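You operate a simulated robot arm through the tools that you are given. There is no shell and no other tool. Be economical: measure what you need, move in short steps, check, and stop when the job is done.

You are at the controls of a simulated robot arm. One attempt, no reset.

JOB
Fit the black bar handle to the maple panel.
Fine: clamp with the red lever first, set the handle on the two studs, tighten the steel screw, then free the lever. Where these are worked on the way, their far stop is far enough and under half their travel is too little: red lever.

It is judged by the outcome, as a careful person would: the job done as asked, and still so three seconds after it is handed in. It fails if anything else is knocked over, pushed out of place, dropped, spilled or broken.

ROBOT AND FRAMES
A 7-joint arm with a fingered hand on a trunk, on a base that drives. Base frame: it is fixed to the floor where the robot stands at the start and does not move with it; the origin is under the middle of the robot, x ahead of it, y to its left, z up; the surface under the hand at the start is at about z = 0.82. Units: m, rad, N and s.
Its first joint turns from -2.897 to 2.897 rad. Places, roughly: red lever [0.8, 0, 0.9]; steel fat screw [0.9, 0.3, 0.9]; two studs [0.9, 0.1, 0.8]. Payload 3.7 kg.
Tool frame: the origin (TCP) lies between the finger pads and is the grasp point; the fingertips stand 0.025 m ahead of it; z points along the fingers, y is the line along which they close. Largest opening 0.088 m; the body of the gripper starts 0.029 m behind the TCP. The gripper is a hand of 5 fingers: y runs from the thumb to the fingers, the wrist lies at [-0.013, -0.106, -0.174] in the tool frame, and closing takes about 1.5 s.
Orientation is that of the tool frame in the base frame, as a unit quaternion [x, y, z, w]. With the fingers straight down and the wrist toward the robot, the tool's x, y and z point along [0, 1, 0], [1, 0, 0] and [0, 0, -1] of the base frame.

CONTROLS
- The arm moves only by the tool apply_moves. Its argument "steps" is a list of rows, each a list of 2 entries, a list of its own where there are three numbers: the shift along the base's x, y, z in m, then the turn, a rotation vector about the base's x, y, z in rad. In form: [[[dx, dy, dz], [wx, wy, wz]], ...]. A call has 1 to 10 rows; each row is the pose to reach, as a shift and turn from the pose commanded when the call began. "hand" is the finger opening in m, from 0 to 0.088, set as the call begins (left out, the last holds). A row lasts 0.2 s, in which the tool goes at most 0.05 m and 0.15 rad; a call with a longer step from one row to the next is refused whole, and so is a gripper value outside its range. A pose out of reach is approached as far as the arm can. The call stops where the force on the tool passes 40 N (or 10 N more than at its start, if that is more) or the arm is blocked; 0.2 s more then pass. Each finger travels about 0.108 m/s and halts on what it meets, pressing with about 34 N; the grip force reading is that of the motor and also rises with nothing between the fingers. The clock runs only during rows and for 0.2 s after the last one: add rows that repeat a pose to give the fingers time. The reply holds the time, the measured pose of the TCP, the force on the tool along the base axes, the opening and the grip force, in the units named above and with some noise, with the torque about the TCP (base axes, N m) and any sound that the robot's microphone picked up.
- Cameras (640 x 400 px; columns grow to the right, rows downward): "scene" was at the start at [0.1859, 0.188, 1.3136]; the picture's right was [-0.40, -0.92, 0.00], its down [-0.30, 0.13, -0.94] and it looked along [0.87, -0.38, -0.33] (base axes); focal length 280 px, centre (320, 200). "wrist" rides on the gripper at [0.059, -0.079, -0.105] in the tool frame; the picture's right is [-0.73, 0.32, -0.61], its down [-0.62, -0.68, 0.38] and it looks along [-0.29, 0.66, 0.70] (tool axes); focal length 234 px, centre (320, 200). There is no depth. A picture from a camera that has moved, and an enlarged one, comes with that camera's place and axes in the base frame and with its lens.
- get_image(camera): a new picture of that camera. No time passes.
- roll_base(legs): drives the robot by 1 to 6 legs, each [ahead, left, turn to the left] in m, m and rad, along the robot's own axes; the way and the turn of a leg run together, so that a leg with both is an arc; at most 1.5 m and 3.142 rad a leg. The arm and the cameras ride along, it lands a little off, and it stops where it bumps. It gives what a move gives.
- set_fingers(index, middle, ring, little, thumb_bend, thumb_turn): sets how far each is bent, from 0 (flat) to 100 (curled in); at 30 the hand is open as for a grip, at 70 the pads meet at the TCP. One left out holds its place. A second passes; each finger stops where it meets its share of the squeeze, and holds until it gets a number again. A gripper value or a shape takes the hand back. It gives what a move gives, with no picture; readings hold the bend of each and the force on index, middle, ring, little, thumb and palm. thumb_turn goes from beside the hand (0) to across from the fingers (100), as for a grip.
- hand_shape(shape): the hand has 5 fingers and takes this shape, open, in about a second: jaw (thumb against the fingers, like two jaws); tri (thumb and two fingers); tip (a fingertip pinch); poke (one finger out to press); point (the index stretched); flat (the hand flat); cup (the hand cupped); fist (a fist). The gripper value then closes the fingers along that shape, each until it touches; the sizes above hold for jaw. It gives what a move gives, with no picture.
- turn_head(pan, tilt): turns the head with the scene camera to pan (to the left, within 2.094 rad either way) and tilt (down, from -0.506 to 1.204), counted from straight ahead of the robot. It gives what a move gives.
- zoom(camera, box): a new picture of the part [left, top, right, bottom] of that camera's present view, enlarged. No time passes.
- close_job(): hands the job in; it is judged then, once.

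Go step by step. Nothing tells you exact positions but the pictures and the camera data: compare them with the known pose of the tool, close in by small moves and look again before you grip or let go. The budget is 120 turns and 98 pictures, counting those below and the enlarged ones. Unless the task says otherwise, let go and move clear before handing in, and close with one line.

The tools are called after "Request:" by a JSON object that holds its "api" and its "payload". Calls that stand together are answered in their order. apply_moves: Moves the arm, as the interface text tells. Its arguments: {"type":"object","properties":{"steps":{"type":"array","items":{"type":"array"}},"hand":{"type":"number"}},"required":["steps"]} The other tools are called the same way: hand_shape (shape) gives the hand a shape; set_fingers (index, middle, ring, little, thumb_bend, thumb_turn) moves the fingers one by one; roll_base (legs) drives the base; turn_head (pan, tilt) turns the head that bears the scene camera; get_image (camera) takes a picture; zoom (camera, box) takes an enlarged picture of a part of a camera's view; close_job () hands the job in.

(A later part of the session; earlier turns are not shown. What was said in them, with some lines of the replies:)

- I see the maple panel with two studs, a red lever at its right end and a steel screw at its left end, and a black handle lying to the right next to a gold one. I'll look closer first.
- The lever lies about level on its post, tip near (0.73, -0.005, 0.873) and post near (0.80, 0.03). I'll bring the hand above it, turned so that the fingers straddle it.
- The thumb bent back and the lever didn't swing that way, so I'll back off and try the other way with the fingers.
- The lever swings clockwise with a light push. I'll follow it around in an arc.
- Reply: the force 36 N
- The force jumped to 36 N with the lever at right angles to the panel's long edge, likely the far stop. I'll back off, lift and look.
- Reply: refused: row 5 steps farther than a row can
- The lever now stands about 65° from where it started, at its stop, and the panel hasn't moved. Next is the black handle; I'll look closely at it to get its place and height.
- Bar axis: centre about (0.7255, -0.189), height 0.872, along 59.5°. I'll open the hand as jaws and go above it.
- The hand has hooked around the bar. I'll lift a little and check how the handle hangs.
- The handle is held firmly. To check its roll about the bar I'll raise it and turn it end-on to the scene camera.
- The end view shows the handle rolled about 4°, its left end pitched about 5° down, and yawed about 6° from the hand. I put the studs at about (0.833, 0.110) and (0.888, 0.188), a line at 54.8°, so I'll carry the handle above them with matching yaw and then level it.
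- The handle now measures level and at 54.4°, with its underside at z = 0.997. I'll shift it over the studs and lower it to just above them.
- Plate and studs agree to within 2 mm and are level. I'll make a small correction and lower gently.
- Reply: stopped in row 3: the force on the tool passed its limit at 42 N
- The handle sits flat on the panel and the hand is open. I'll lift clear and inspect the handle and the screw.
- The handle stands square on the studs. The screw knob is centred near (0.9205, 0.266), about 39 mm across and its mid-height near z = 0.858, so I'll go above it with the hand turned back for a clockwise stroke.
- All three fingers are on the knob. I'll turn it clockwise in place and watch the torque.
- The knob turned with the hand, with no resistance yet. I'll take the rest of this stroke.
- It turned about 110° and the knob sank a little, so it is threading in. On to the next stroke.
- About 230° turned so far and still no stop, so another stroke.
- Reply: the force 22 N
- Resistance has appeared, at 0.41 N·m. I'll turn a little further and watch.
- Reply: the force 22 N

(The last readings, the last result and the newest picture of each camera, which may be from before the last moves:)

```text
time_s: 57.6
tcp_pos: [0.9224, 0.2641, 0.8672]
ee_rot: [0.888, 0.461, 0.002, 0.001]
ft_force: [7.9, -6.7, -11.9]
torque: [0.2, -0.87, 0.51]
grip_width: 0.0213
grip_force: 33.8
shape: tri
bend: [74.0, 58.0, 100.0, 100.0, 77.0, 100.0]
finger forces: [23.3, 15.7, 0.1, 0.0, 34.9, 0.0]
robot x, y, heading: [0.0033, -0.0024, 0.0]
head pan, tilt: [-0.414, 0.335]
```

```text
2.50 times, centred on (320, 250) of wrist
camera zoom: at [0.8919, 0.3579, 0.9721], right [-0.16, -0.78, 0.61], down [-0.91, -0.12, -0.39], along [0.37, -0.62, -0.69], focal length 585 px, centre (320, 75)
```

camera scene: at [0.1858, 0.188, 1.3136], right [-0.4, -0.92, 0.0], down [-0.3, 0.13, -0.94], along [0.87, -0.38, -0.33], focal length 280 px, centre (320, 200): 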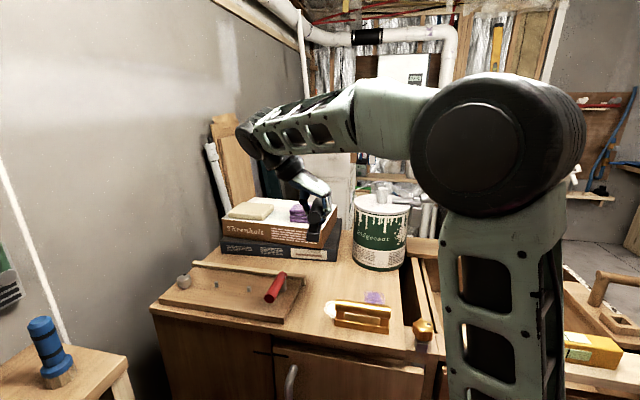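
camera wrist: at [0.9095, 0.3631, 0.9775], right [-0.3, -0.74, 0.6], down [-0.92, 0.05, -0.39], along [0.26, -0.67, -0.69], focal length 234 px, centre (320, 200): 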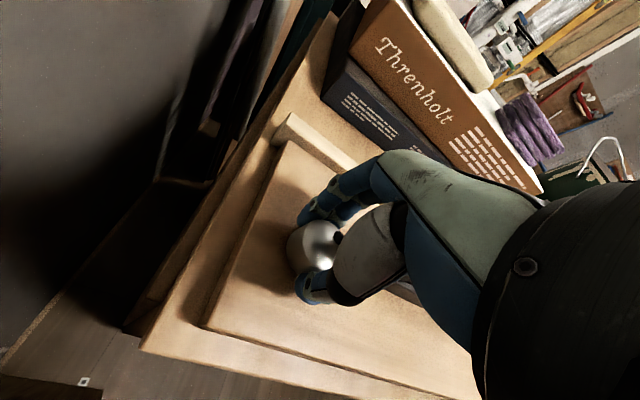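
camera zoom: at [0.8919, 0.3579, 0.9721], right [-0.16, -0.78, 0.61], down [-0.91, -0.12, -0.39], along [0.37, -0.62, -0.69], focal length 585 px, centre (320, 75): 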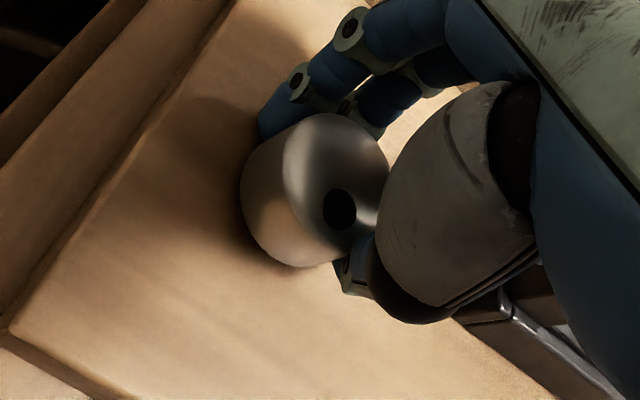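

The fingers are now slipping on the knob at about 0.5 N·m, so it seems tight. I'll release, lift and check.

Request:
{"api": "apply_moves", "payload": {"hand": 0.062, "steps": [[[0, 0, 0], [0, 0, 0]], [[0, 0, 0], [0, 0, 0]], [[0, 0, 0.025], [0, 0, 0]], [[0, 0, 0.05], [0, 0, 0]], [[0, 0, 0.05], [0, 0, 0.145]], [[0, 0, 0.05], [0, 0, 0.29]], [[0, 0, 0.05], [0, 0, 0.435]], [[0, 0, 0.05], [0, 0, 0.58]], [[0, 0, 0.05], [0, 0, 0.725]], [[0, 0, 0.05], [0, 0, 0.87]]]}}

Request:
{"api": "apply_moves", "payload": {"steps": [[[0, 0, 0], [0, 0, 0.145]], [[0, 0, 0], [0, 0, 0.29]], [[0, 0, 0], [0, 0, 0.435]], [[0, 0, 0], [0, 0, 0.5]]]}}

Request:
{"api": "zoom", "payload": {"camera": "scene", "box": [150, 235, 246, 310]}}

Request:
{"api": "zoom", "payload": {"camera": "scene", "box": [165, 265, 213, 295]}}

```text
time_s: 59.8
tcp_pos: [0.9211, 0.2647, 0.9178]
ee_rot: [0.609, 0.793, 0.004, 0.001]
ft_force: [-0.1, 0.6, 0.9]
torque: [0.0, 0.03, -0.01]
grip_width: 0.0617
grip_force: 0.1
shape: tri
bend: [27.0, 37.0, 99.0, 99.0, 58.0, 99.0]
finger forces: [0.0, 0.0, 0.0, 0.0, 0.0, 0.0]
robot x, y, heading: [-0.0007, -0.0003, 0.003]
head pan, tilt: [-0.414, 0.335]
```

```text
time_s: 60.8
tcp_pos: [0.9212, 0.2652, 0.9179]
ee_rot: [0.393, 0.919, 0.004, -0.001]
ft_force: [-0.1, -1.0, -0.4]
torque: [-0.01, 0.02, 0.02]
grip_width: 0.0618
grip_force: 0.1
shape: tri
bend: [27.0, 37.0, 99.0, 99.0, 58.0, 99.0]
finger forces: [0.0, 0.0, 0.0, 0.0, 0.0, 0.0]
robot x, y, heading: [0.0017, -0.0018, -0.001]
head pan, tilt: [-0.414, 0.335]
```

```text
5.33 times, centred on (198, 272) of scene
camera zoom: at [0.1859, 0.1879, 1.3136], right [-0.4, -0.92, 0.0], down [-0.3, 0.13, -0.94], along [0.87, -0.38, -0.33], focal length 1492 px, centre (971, -187)
```

zoom: 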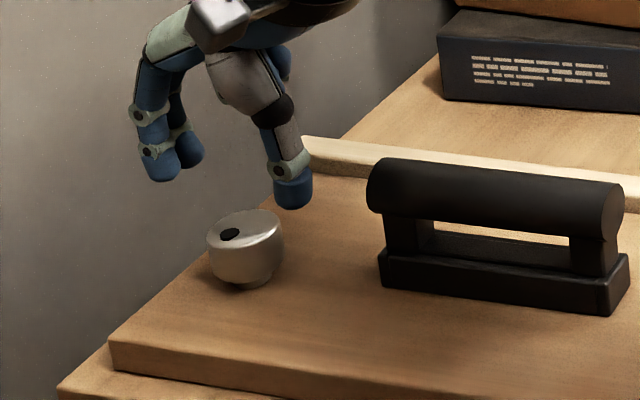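

```text
13.33 times, centred on (189, 280) of scene
camera zoom: at [0.1859, 0.1879, 1.3136], right [-0.4, -0.92, 0.0], down [-0.3, 0.13, -0.94], along [0.87, -0.38, -0.33], focal length 3729 px, centre (2067, -867)
```

zoom: 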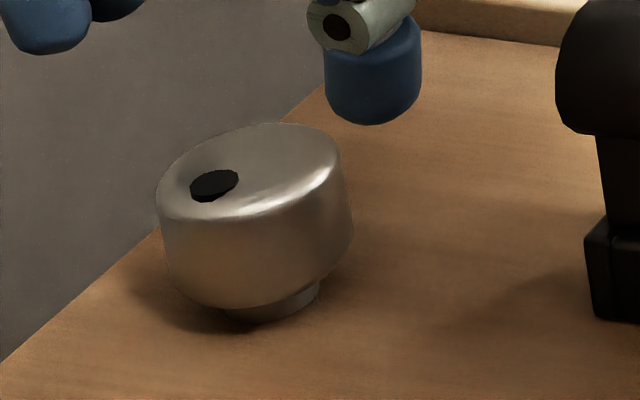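

The mark hasn't moved since the second stroke, which suggests the screw is at its end. I'll confirm with one fresh grip from a different angle.

Request:
{"api": "apply_moves", "payload": {"steps": [[[-0.001, 0.001, -0.025], [0, 0, -0.14]], [[-0.001, 0.001, -0.045], [0, 0, -0.28]], [[-0.001, 0.001, -0.045], [0, 0, -0.35]]]}}

Request:
{"api": "apply_moves", "payload": {"hand": 0.0, "steps": [[[0, 0, 0], [0, 0, 0]], [[0, 0, 0], [0, 0, 0]], [[0, 0, 0], [0, 0, 0]], [[0, 0, 0], [0, 0, 0]], [[0, 0, 0], [0, 0, 0]], [[0, 0, 0], [0, 0, 0]]]}}

Request:
{"api": "apply_moves", "payload": {"steps": [[[0, 0, 0], [0, 0, -0.08]], [[0, 0, 0], [0, 0, -0.16]], [[0, 0, 0], [0, 0, -0.24]]]}}

Request:
{"api": "apply_moves", "payload": {"steps": [[[0, 0, 0], [0, 0, -0.12]], [[0, 0, 0], [0, 0, -0.24]], [[0, 0, 0], [0, 0, -0.36]], [[0, 0, 0], [0, 0, -0.48]], [[0, 0, 0], [0, 0, -0.6]]]}}

```text
time_s: 61.6
tcp_pos: [0.9206, 0.2635, 0.8731]
ee_rot: [0.551, 0.835, 0.005, 0.0]
ft_force: [0.0, -0.3, 0.0]
torque: [0.0, -0.03, -0.01]
grip_width: 0.0618
grip_force: 0.0
shape: tri
bend: [27.0, 37.0, 99.0, 99.0, 58.0, 99.0]
finger forces: [0.0, 0.0, 0.1, 0.1, 0.0, 0.0]
robot x, y, heading: [0.0004, -0.0, 0.007]
head pan, tilt: [-0.414, 0.335]
```

```text
time_s: 63.0
tcp_pos: [0.9212, 0.2674, 0.8726]
ee_rot: [0.549, 0.836, 0.003, -0.001]
ft_force: [-1.3, 0.7, -1.7]
torque: [0.01, -0.01, -0.01]
grip_width: 0.0264
grip_force: 34.2
shape: tri
bend: [74.0, 56.0, 100.0, 100.0, 74.0, 100.0]
finger forces: [15.0, 15.2, 0.0, 0.1, 30.4, 0.1]
robot x, y, heading: [0.0034, -0.0016, -0.003]
head pan, tilt: [-0.414, 0.335]
```

```text
time_s: 63.8
tcp_pos: [0.92, 0.2677, 0.8728]
ee_rot: [0.645, 0.764, 0.003, -0.001]
ft_force: [-4.0, 11.6, -3.3]
torque: [0.28, -0.03, 0.24]
grip_width: 0.0257
grip_force: 34.4
shape: tri
bend: [74.0, 55.0, 100.0, 100.0, 73.0, 100.0]
finger forces: [16.0, 18.5, 0.1, 0.0, 31.9, 0.1]
robot x, y, heading: [-0.0026, -0.0006, 0.001]
head pan, tilt: [-0.414, 0.335]
```

```text
time_s: 65.0
tcp_pos: [0.9214, 0.27, 0.8726]
ee_rot: [0.842, 0.54, 0.005, 0.0]
ft_force: [10.1, 29.1, -11.4]
torque: [0.72, -0.58, 0.64]
grip_width: 0.0209
grip_force: 33.5
shape: tri
bend: [74.0, 54.0, 100.0, 100.0, 73.0, 100.0]
finger forces: [32.7, 19.4, 0.1, 0.0, 28.8, 0.0]
robot x, y, heading: [0.0004, 0.0, 0.002]
head pan, tilt: [-0.414, 0.335]
```

The knob resists at once, up to 0.64 N·m, so it is tight. I'll release, lift and check the mark and handle before the lever.

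Request:
{"api": "apply_moves", "payload": {"hand": 0.062, "steps": [[[0, 0, 0], [0, 0, 0]], [[0, 0, 0], [0, 0, 0]], [[0, 0, 0.03], [0, 0, 0]], [[0, 0, 0.07], [0, 0, 0]], [[0, 0, 0.11], [0, 0, 0]], [[-0.01, -0.03, 0.14], [0, 0, -0.14]], [[-0.03, -0.07, 0.14], [0, 0, -0.28]], [[-0.05, -0.11, 0.14], [0, 0, -0.42]], [[-0.07, -0.15, 0.14], [0, 0, -0.56]], [[-0.09, -0.18, 0.14], [0, 0, -0.7]]]}}

Request:
{"api": "zoom", "payload": {"camera": "scene", "box": [150, 245, 310, 345]}}

Request:
{"api": "get_image", "payload": {"camera": "wrist"}}

```text
time_s: 67.2
tcp_pos: [0.8314, 0.0874, 1.014]
ee_rot: [0.976, 0.217, 0.002, 0.003]
ft_force: [0.3, 0.0, -0.6]
torque: [-0.04, 0.03, -0.01]
grip_width: 0.0617
grip_force: 0.1
shape: tri
bend: [27.0, 37.0, 99.0, 99.0, 58.0, 99.0]
finger forces: [0.0, 0.1, 0.1, 0.1, 0.1, 0.0]
robot x, y, heading: [0.0014, 0.0001, 0.001]
head pan, tilt: [-0.414, 0.335]
```

```text
4.00 times, centred on (230, 295) of scene
camera zoom: at [0.186, 0.188, 1.3136], right [-0.4, -0.92, 0.0], down [-0.3, 0.13, -0.94], along [0.87, -0.38, -0.33], focal length 1119 px, centre (680, -180)
```

zoom: 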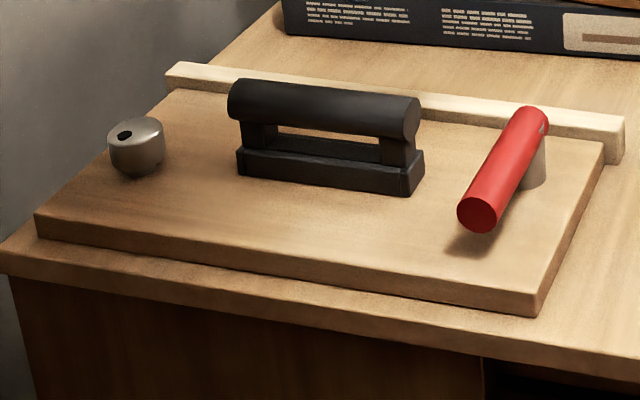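

```text
20 pictures are left
camera wrist: at [0.8497, 0.185, 1.1196], right [-0.52, -0.6, 0.61], down [-0.85, 0.35, -0.39], along [0.02, -0.72, -0.69], focal length 234 px, centre (320, 200)
```

wrist: 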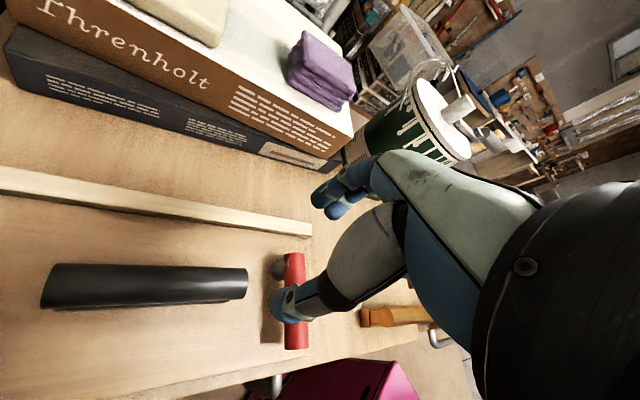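

Handle and screw are fine. Now I'll go over the lever with the thumb on the handle side, to push it back counter-clockwise.

Request:
{"api": "apply_moves", "payload": {"hand": 0.07, "steps": [[[-0.01, -0.002, 0], [0, 0, -0.135]], [[-0.02, -0.004, 0], [0, 0, -0.27]], [[-0.031, -0.007, 0], [0, 0, -0.405]], [[-0.042, -0.009, 0], [0, 0, -0.54]], [[-0.052, -0.011, 0], [0, 0, -0.675]], [[-0.062, -0.013, 0], [0, 0, -0.81]], [[-0.073, -0.016, 0], [0, 0, -0.945]], [[-0.083, -0.018, 0], [0, 0, -1.08]], [[-0.083, -0.018, -0.04], [0, 0, -1.08]], [[-0.083, -0.018, -0.06], [0, 0, -1.08]]]}}

Request:
{"api": "get_image", "payload": {"camera": "wrist"}}

Request:
{"api": "zoom", "payload": {"camera": "scene", "box": [190, 230, 318, 310]}}

```text
time_s: 69.4
tcp_pos: [0.7497, 0.0679, 0.9524]
ee_rot: [0.949, -0.317, 0.001, 0.004]
ft_force: [-1.1, -0.3, -0.3]
torque: [0.05, 0.0, 0.0]
grip_width: 0.0694
grip_force: 0.0
shape: tri
bend: [27.0, 34.0, 99.0, 99.0, 50.0, 99.0]
finger forces: [0.0, 0.1, 0.1, 0.1, 0.0, 0.0]
robot x, y, heading: [-0.0027, 0.0037, -0.004]
head pan, tilt: [-0.414, 0.335]
```

```text
19 pictures are left
camera wrist: at [0.8441, 0.0974, 1.0575], right [-0.78, 0.18, 0.61], down [-0.09, 0.92, -0.39], along [-0.62, -0.36, -0.69], focal length 234 px, centre (320, 200)
```

wrist: 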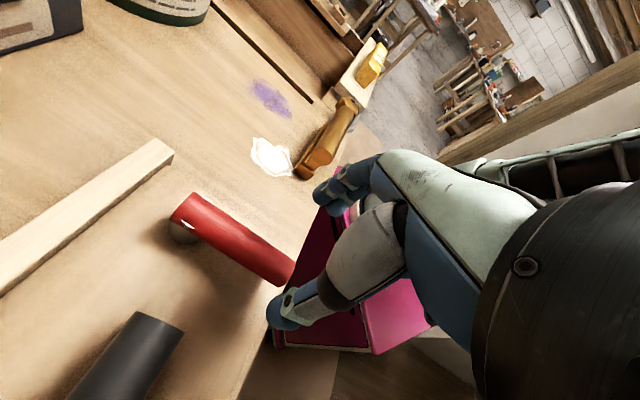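

```text
5.00 times, centred on (254, 270) of scene
camera zoom: at [0.186, 0.1878, 1.3136], right [-0.4, -0.92, 0.0], down [-0.3, 0.13, -0.94], along [0.86, -0.38, -0.33], focal length 1398 px, centre (650, -150)
```

zoom: 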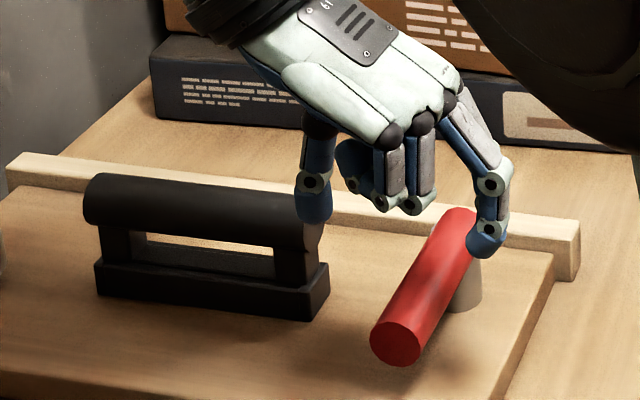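

Request:
{"api": "apply_moves", "payload": {"steps": [[[0, 0, -0.035], [0, 0, 0]], [[0, 0, -0.066], [0, 0, 0]], [[0, 0, -0.066], [0, 0, 0]]]}}

Request:
{"api": "zoom", "payload": {"camera": "scene", "box": [190, 230, 318, 310]}}

```text
time_s: 70.2
tcp_pos: [0.7474, 0.0686, 0.8867]
ee_rot: [0.949, -0.315, 0.002, 0.004]
ft_force: [-0.9, -0.5, 0.9]
torque: [0.02, -0.01, -0.02]
grip_width: 0.07
grip_force: 0.1
shape: tri
bend: [27.0, 34.0, 99.0, 99.0, 50.0, 99.0]
finger forces: [0.1, 0.1, 0.0, 0.1, 0.1, 0.0]
robot x, y, heading: [-0.0021, -0.0021, 0.002]
head pan, tilt: [-0.414, 0.335]
```

```text
5.00 times, centred on (254, 270) of scene
camera zoom: at [0.186, 0.1878, 1.3136], right [-0.4, -0.92, 0.0], down [-0.3, 0.13, -0.94], along [0.86, -0.38, -0.33], focal length 1398 px, centre (650, -150)
```

zoom: 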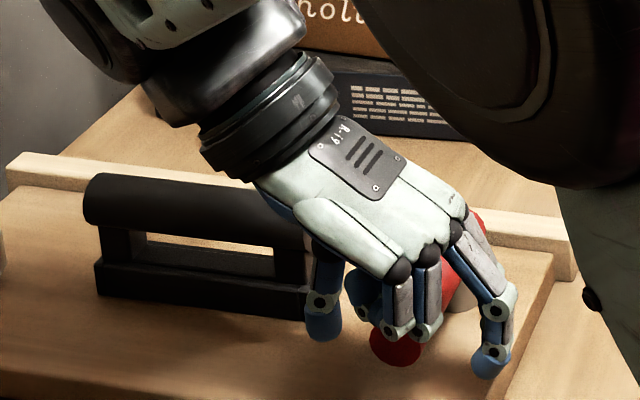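

Request:
{"api": "apply_moves", "payload": {"steps": [[[-0.0049, -0.0077, 0], [0, 0, 0.14]], [[-0.0087, -0.016, 0], [0, 0, 0.28]], [[-0.0111, -0.0249, 0], [0, 0, 0.42]], [[-0.0125, -0.0338, 0], [0, 0, 0.56]], [[-0.0125, -0.043, 0], [0, 0, 0.7]], [[-0.0112, -0.052, 0], [0, 0, 0.84]]]}}

Request:
{"api": "get_image", "payload": {"camera": "wrist"}}

```text
time_s: 71.6
tcp_pos: [0.7365, 0.0147, 0.887]
ee_rot: [0.995, 0.1, 0.002, 0.004]
ft_force: [0.1, 2.7, 0.8]
torque: [0.06, 0.03, -0.04]
grip_width: 0.0705
grip_force: 0.1
shape: tri
bend: [27.0, 34.0, 99.0, 99.0, 47.0, 98.0]
finger forces: [0.1, 0.0, 0.0, 0.0, 1.7, 0.0]
robot x, y, heading: [-0.0008, 0.002, -0.001]
head pan, tilt: [-0.414, 0.335]
```

```text
16 pictures are left
camera wrist: at [0.7781, 0.1058, 0.9917], right [-0.65, -0.46, 0.61], down [-0.75, 0.54, -0.39], along [-0.15, -0.71, -0.69], focal length 234 px, centre (320, 200)
```

wrist: 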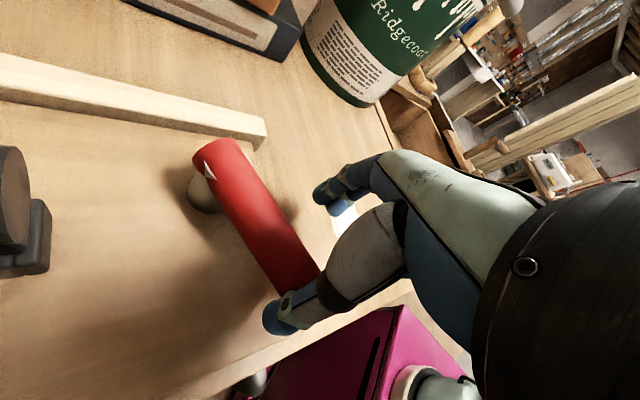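

Request:
{"api": "apply_moves", "payload": {"steps": [[[0.0027, -0.0088, 0], [0, 0, 0.14]], [[0.0067, -0.017, 0], [0, 0, 0.28]], [[0.0117, -0.0246, 0], [0, 0, 0.42]], [[0.0178, -0.0314, 0], [0, 0, 0.56]], [[0.0227, -0.0357, 0], [0, 0, 0.66]]]}}

Request:
{"api": "get_image", "payload": {"camera": "wrist"}}

```text
time_s: 72.8
tcp_pos: [0.7597, -0.0191, 0.8877]
ee_rot: [0.909, 0.418, 0.004, 0.002]
ft_force: [-2.8, 2.4, -0.7]
torque: [-0.01, 0.01, 0.05]
grip_width: 0.0709
grip_force: 0.1
shape: tri
bend: [27.0, 34.0, 99.0, 99.0, 46.0, 99.0]
finger forces: [0.1, 0.1, 0.1, 0.1, 2.8, 0.1]
robot x, y, heading: [0.0046, 0.0008, 0.001]
head pan, tilt: [-0.414, 0.335]
```

```text
15 pictures are left
camera wrist: at [0.7374, 0.0771, 0.9925], right [-0.23, -0.76, 0.61], down [-0.92, -0.03, -0.39], along [0.32, -0.65, -0.69], focal length 234 px, centre (320, 200)
```

wrist: 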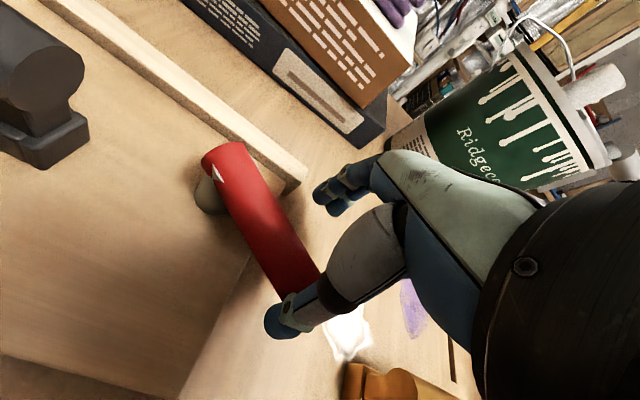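

Request:
{"api": "apply_moves", "payload": {"steps": [[[0.0051, -0.0038, 0], [0, 0, 0.1]], [[0.0106, -0.007, 0], [0, 0, 0.2]], [[0.0163, -0.0097, 0], [0, 0, 0.3]]]}}

Request:
{"api": "zoom", "payload": {"camera": "scene", "box": [190, 220, 334, 310]}}

```text
time_s: 73.6
tcp_pos: [0.7733, -0.0282, 0.8864]
ee_rot: [0.835, 0.551, 0.003, 0.001]
ft_force: [-28.1, 17.8, 0.4]
torque: [0.13, 0.13, -0.04]
grip_width: 0.079
grip_force: 0.0
shape: tri
bend: [27.0, 34.0, 99.0, 99.0, 20.0, 91.0]
finger forces: [0.0, 0.0, 0.0, 0.1, 30.7, 0.0]
robot x, y, heading: [-0.0006, -0.0049, 0.0]
head pan, tilt: [-0.414, 0.335]
```

```text
4.44 times, centred on (262, 265) of scene
camera zoom: at [0.1847, 0.1888, 1.3137], right [-0.4, -0.92, 0.0], down [-0.3, 0.13, -0.94], along [0.87, -0.38, -0.33], focal length 1243 px, centre (578, -89)
```

zoom: 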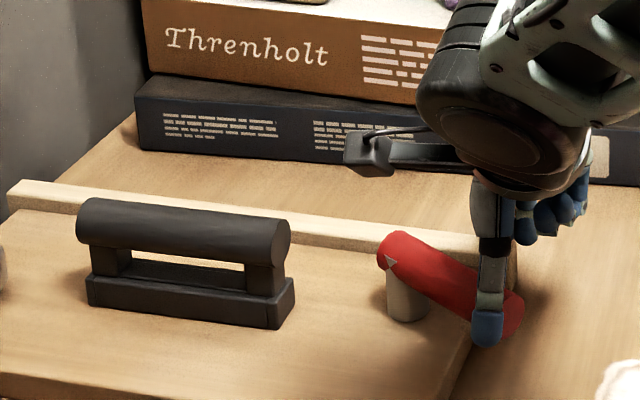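

The lever is back at its starting stop. I'll back off, lift clear and check everything.

Request:
{"api": "apply_moves", "payload": {"steps": [[[-0.012, 0.01, 0], [0, 0, 0]], [[-0.018, 0.014, 0], [0, 0, 0]], [[-0.018, 0.014, 0.04], [0, 0, 0]], [[-0.018, 0.014, 0.08], [0, 0, 0]], [[-0.018, 0.014, 0.12], [0, 0, 0]], [[-0.018, 0.014, 0.165], [0, 0, 0]], [[-0.018, -0.03, 0.18], [0, 0, 0]], [[-0.018, -0.075, 0.19], [0, 0, 0]]]}}

Request:
{"api": "get_image", "payload": {"camera": "scene"}}

Request:
{"api": "zoom", "payload": {"camera": "scene", "box": [150, 245, 310, 345]}}

```text
time_s: 75.4
tcp_pos: [0.7593, -0.1013, 1.0767]
ee_rot: [0.836, 0.549, 0.004, 0.0]
ft_force: [0.2, 0.5, 0.1]
torque: [-0.02, -0.01, -0.02]
grip_width: 0.0699
grip_force: 0.1
shape: tri
bend: [27.0, 34.0, 99.0, 99.0, 49.0, 99.0]
finger forces: [0.0, 0.1, 0.1, 0.0, 0.1, 0.0]
robot x, y, heading: [-0.0011, -0.0011, -0.004]
head pan, tilt: [-0.414, 0.335]
```

```text
13 pictures are left
camera scene: at [0.1859, 0.188, 1.3136], right [-0.4, -0.92, 0.0], down [-0.3, 0.13, -0.94], along [0.87, -0.38, -0.33], focal length 280 px, centre (320, 200)
```

scene: 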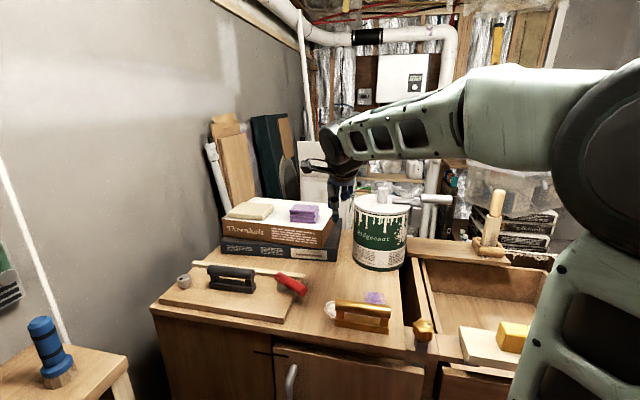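

```text
4.00 times, centred on (230, 295) of scene
camera zoom: at [0.1859, 0.188, 1.3136], right [-0.4, -0.92, 0.0], down [-0.3, 0.13, -0.94], along [0.87, -0.38, -0.33], focal length 1119 px, centre (680, -180)
```

zoom: 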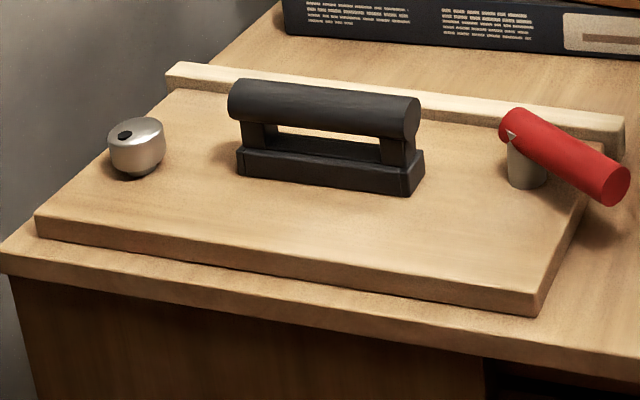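

The handle is on its studs, the screw is tight, the lever is free, and nothing else has moved, so I'm handing in.

Request:
{"api": "close_job", "payload": {}}

```text
The job is handed in.
```

I fitted the black handle to the maple panel: I clamped the lever to its stop, set the handle on both studs, tightened the screw until it wouldn't turn further, then swung the lever back to free; nothing else was moved.
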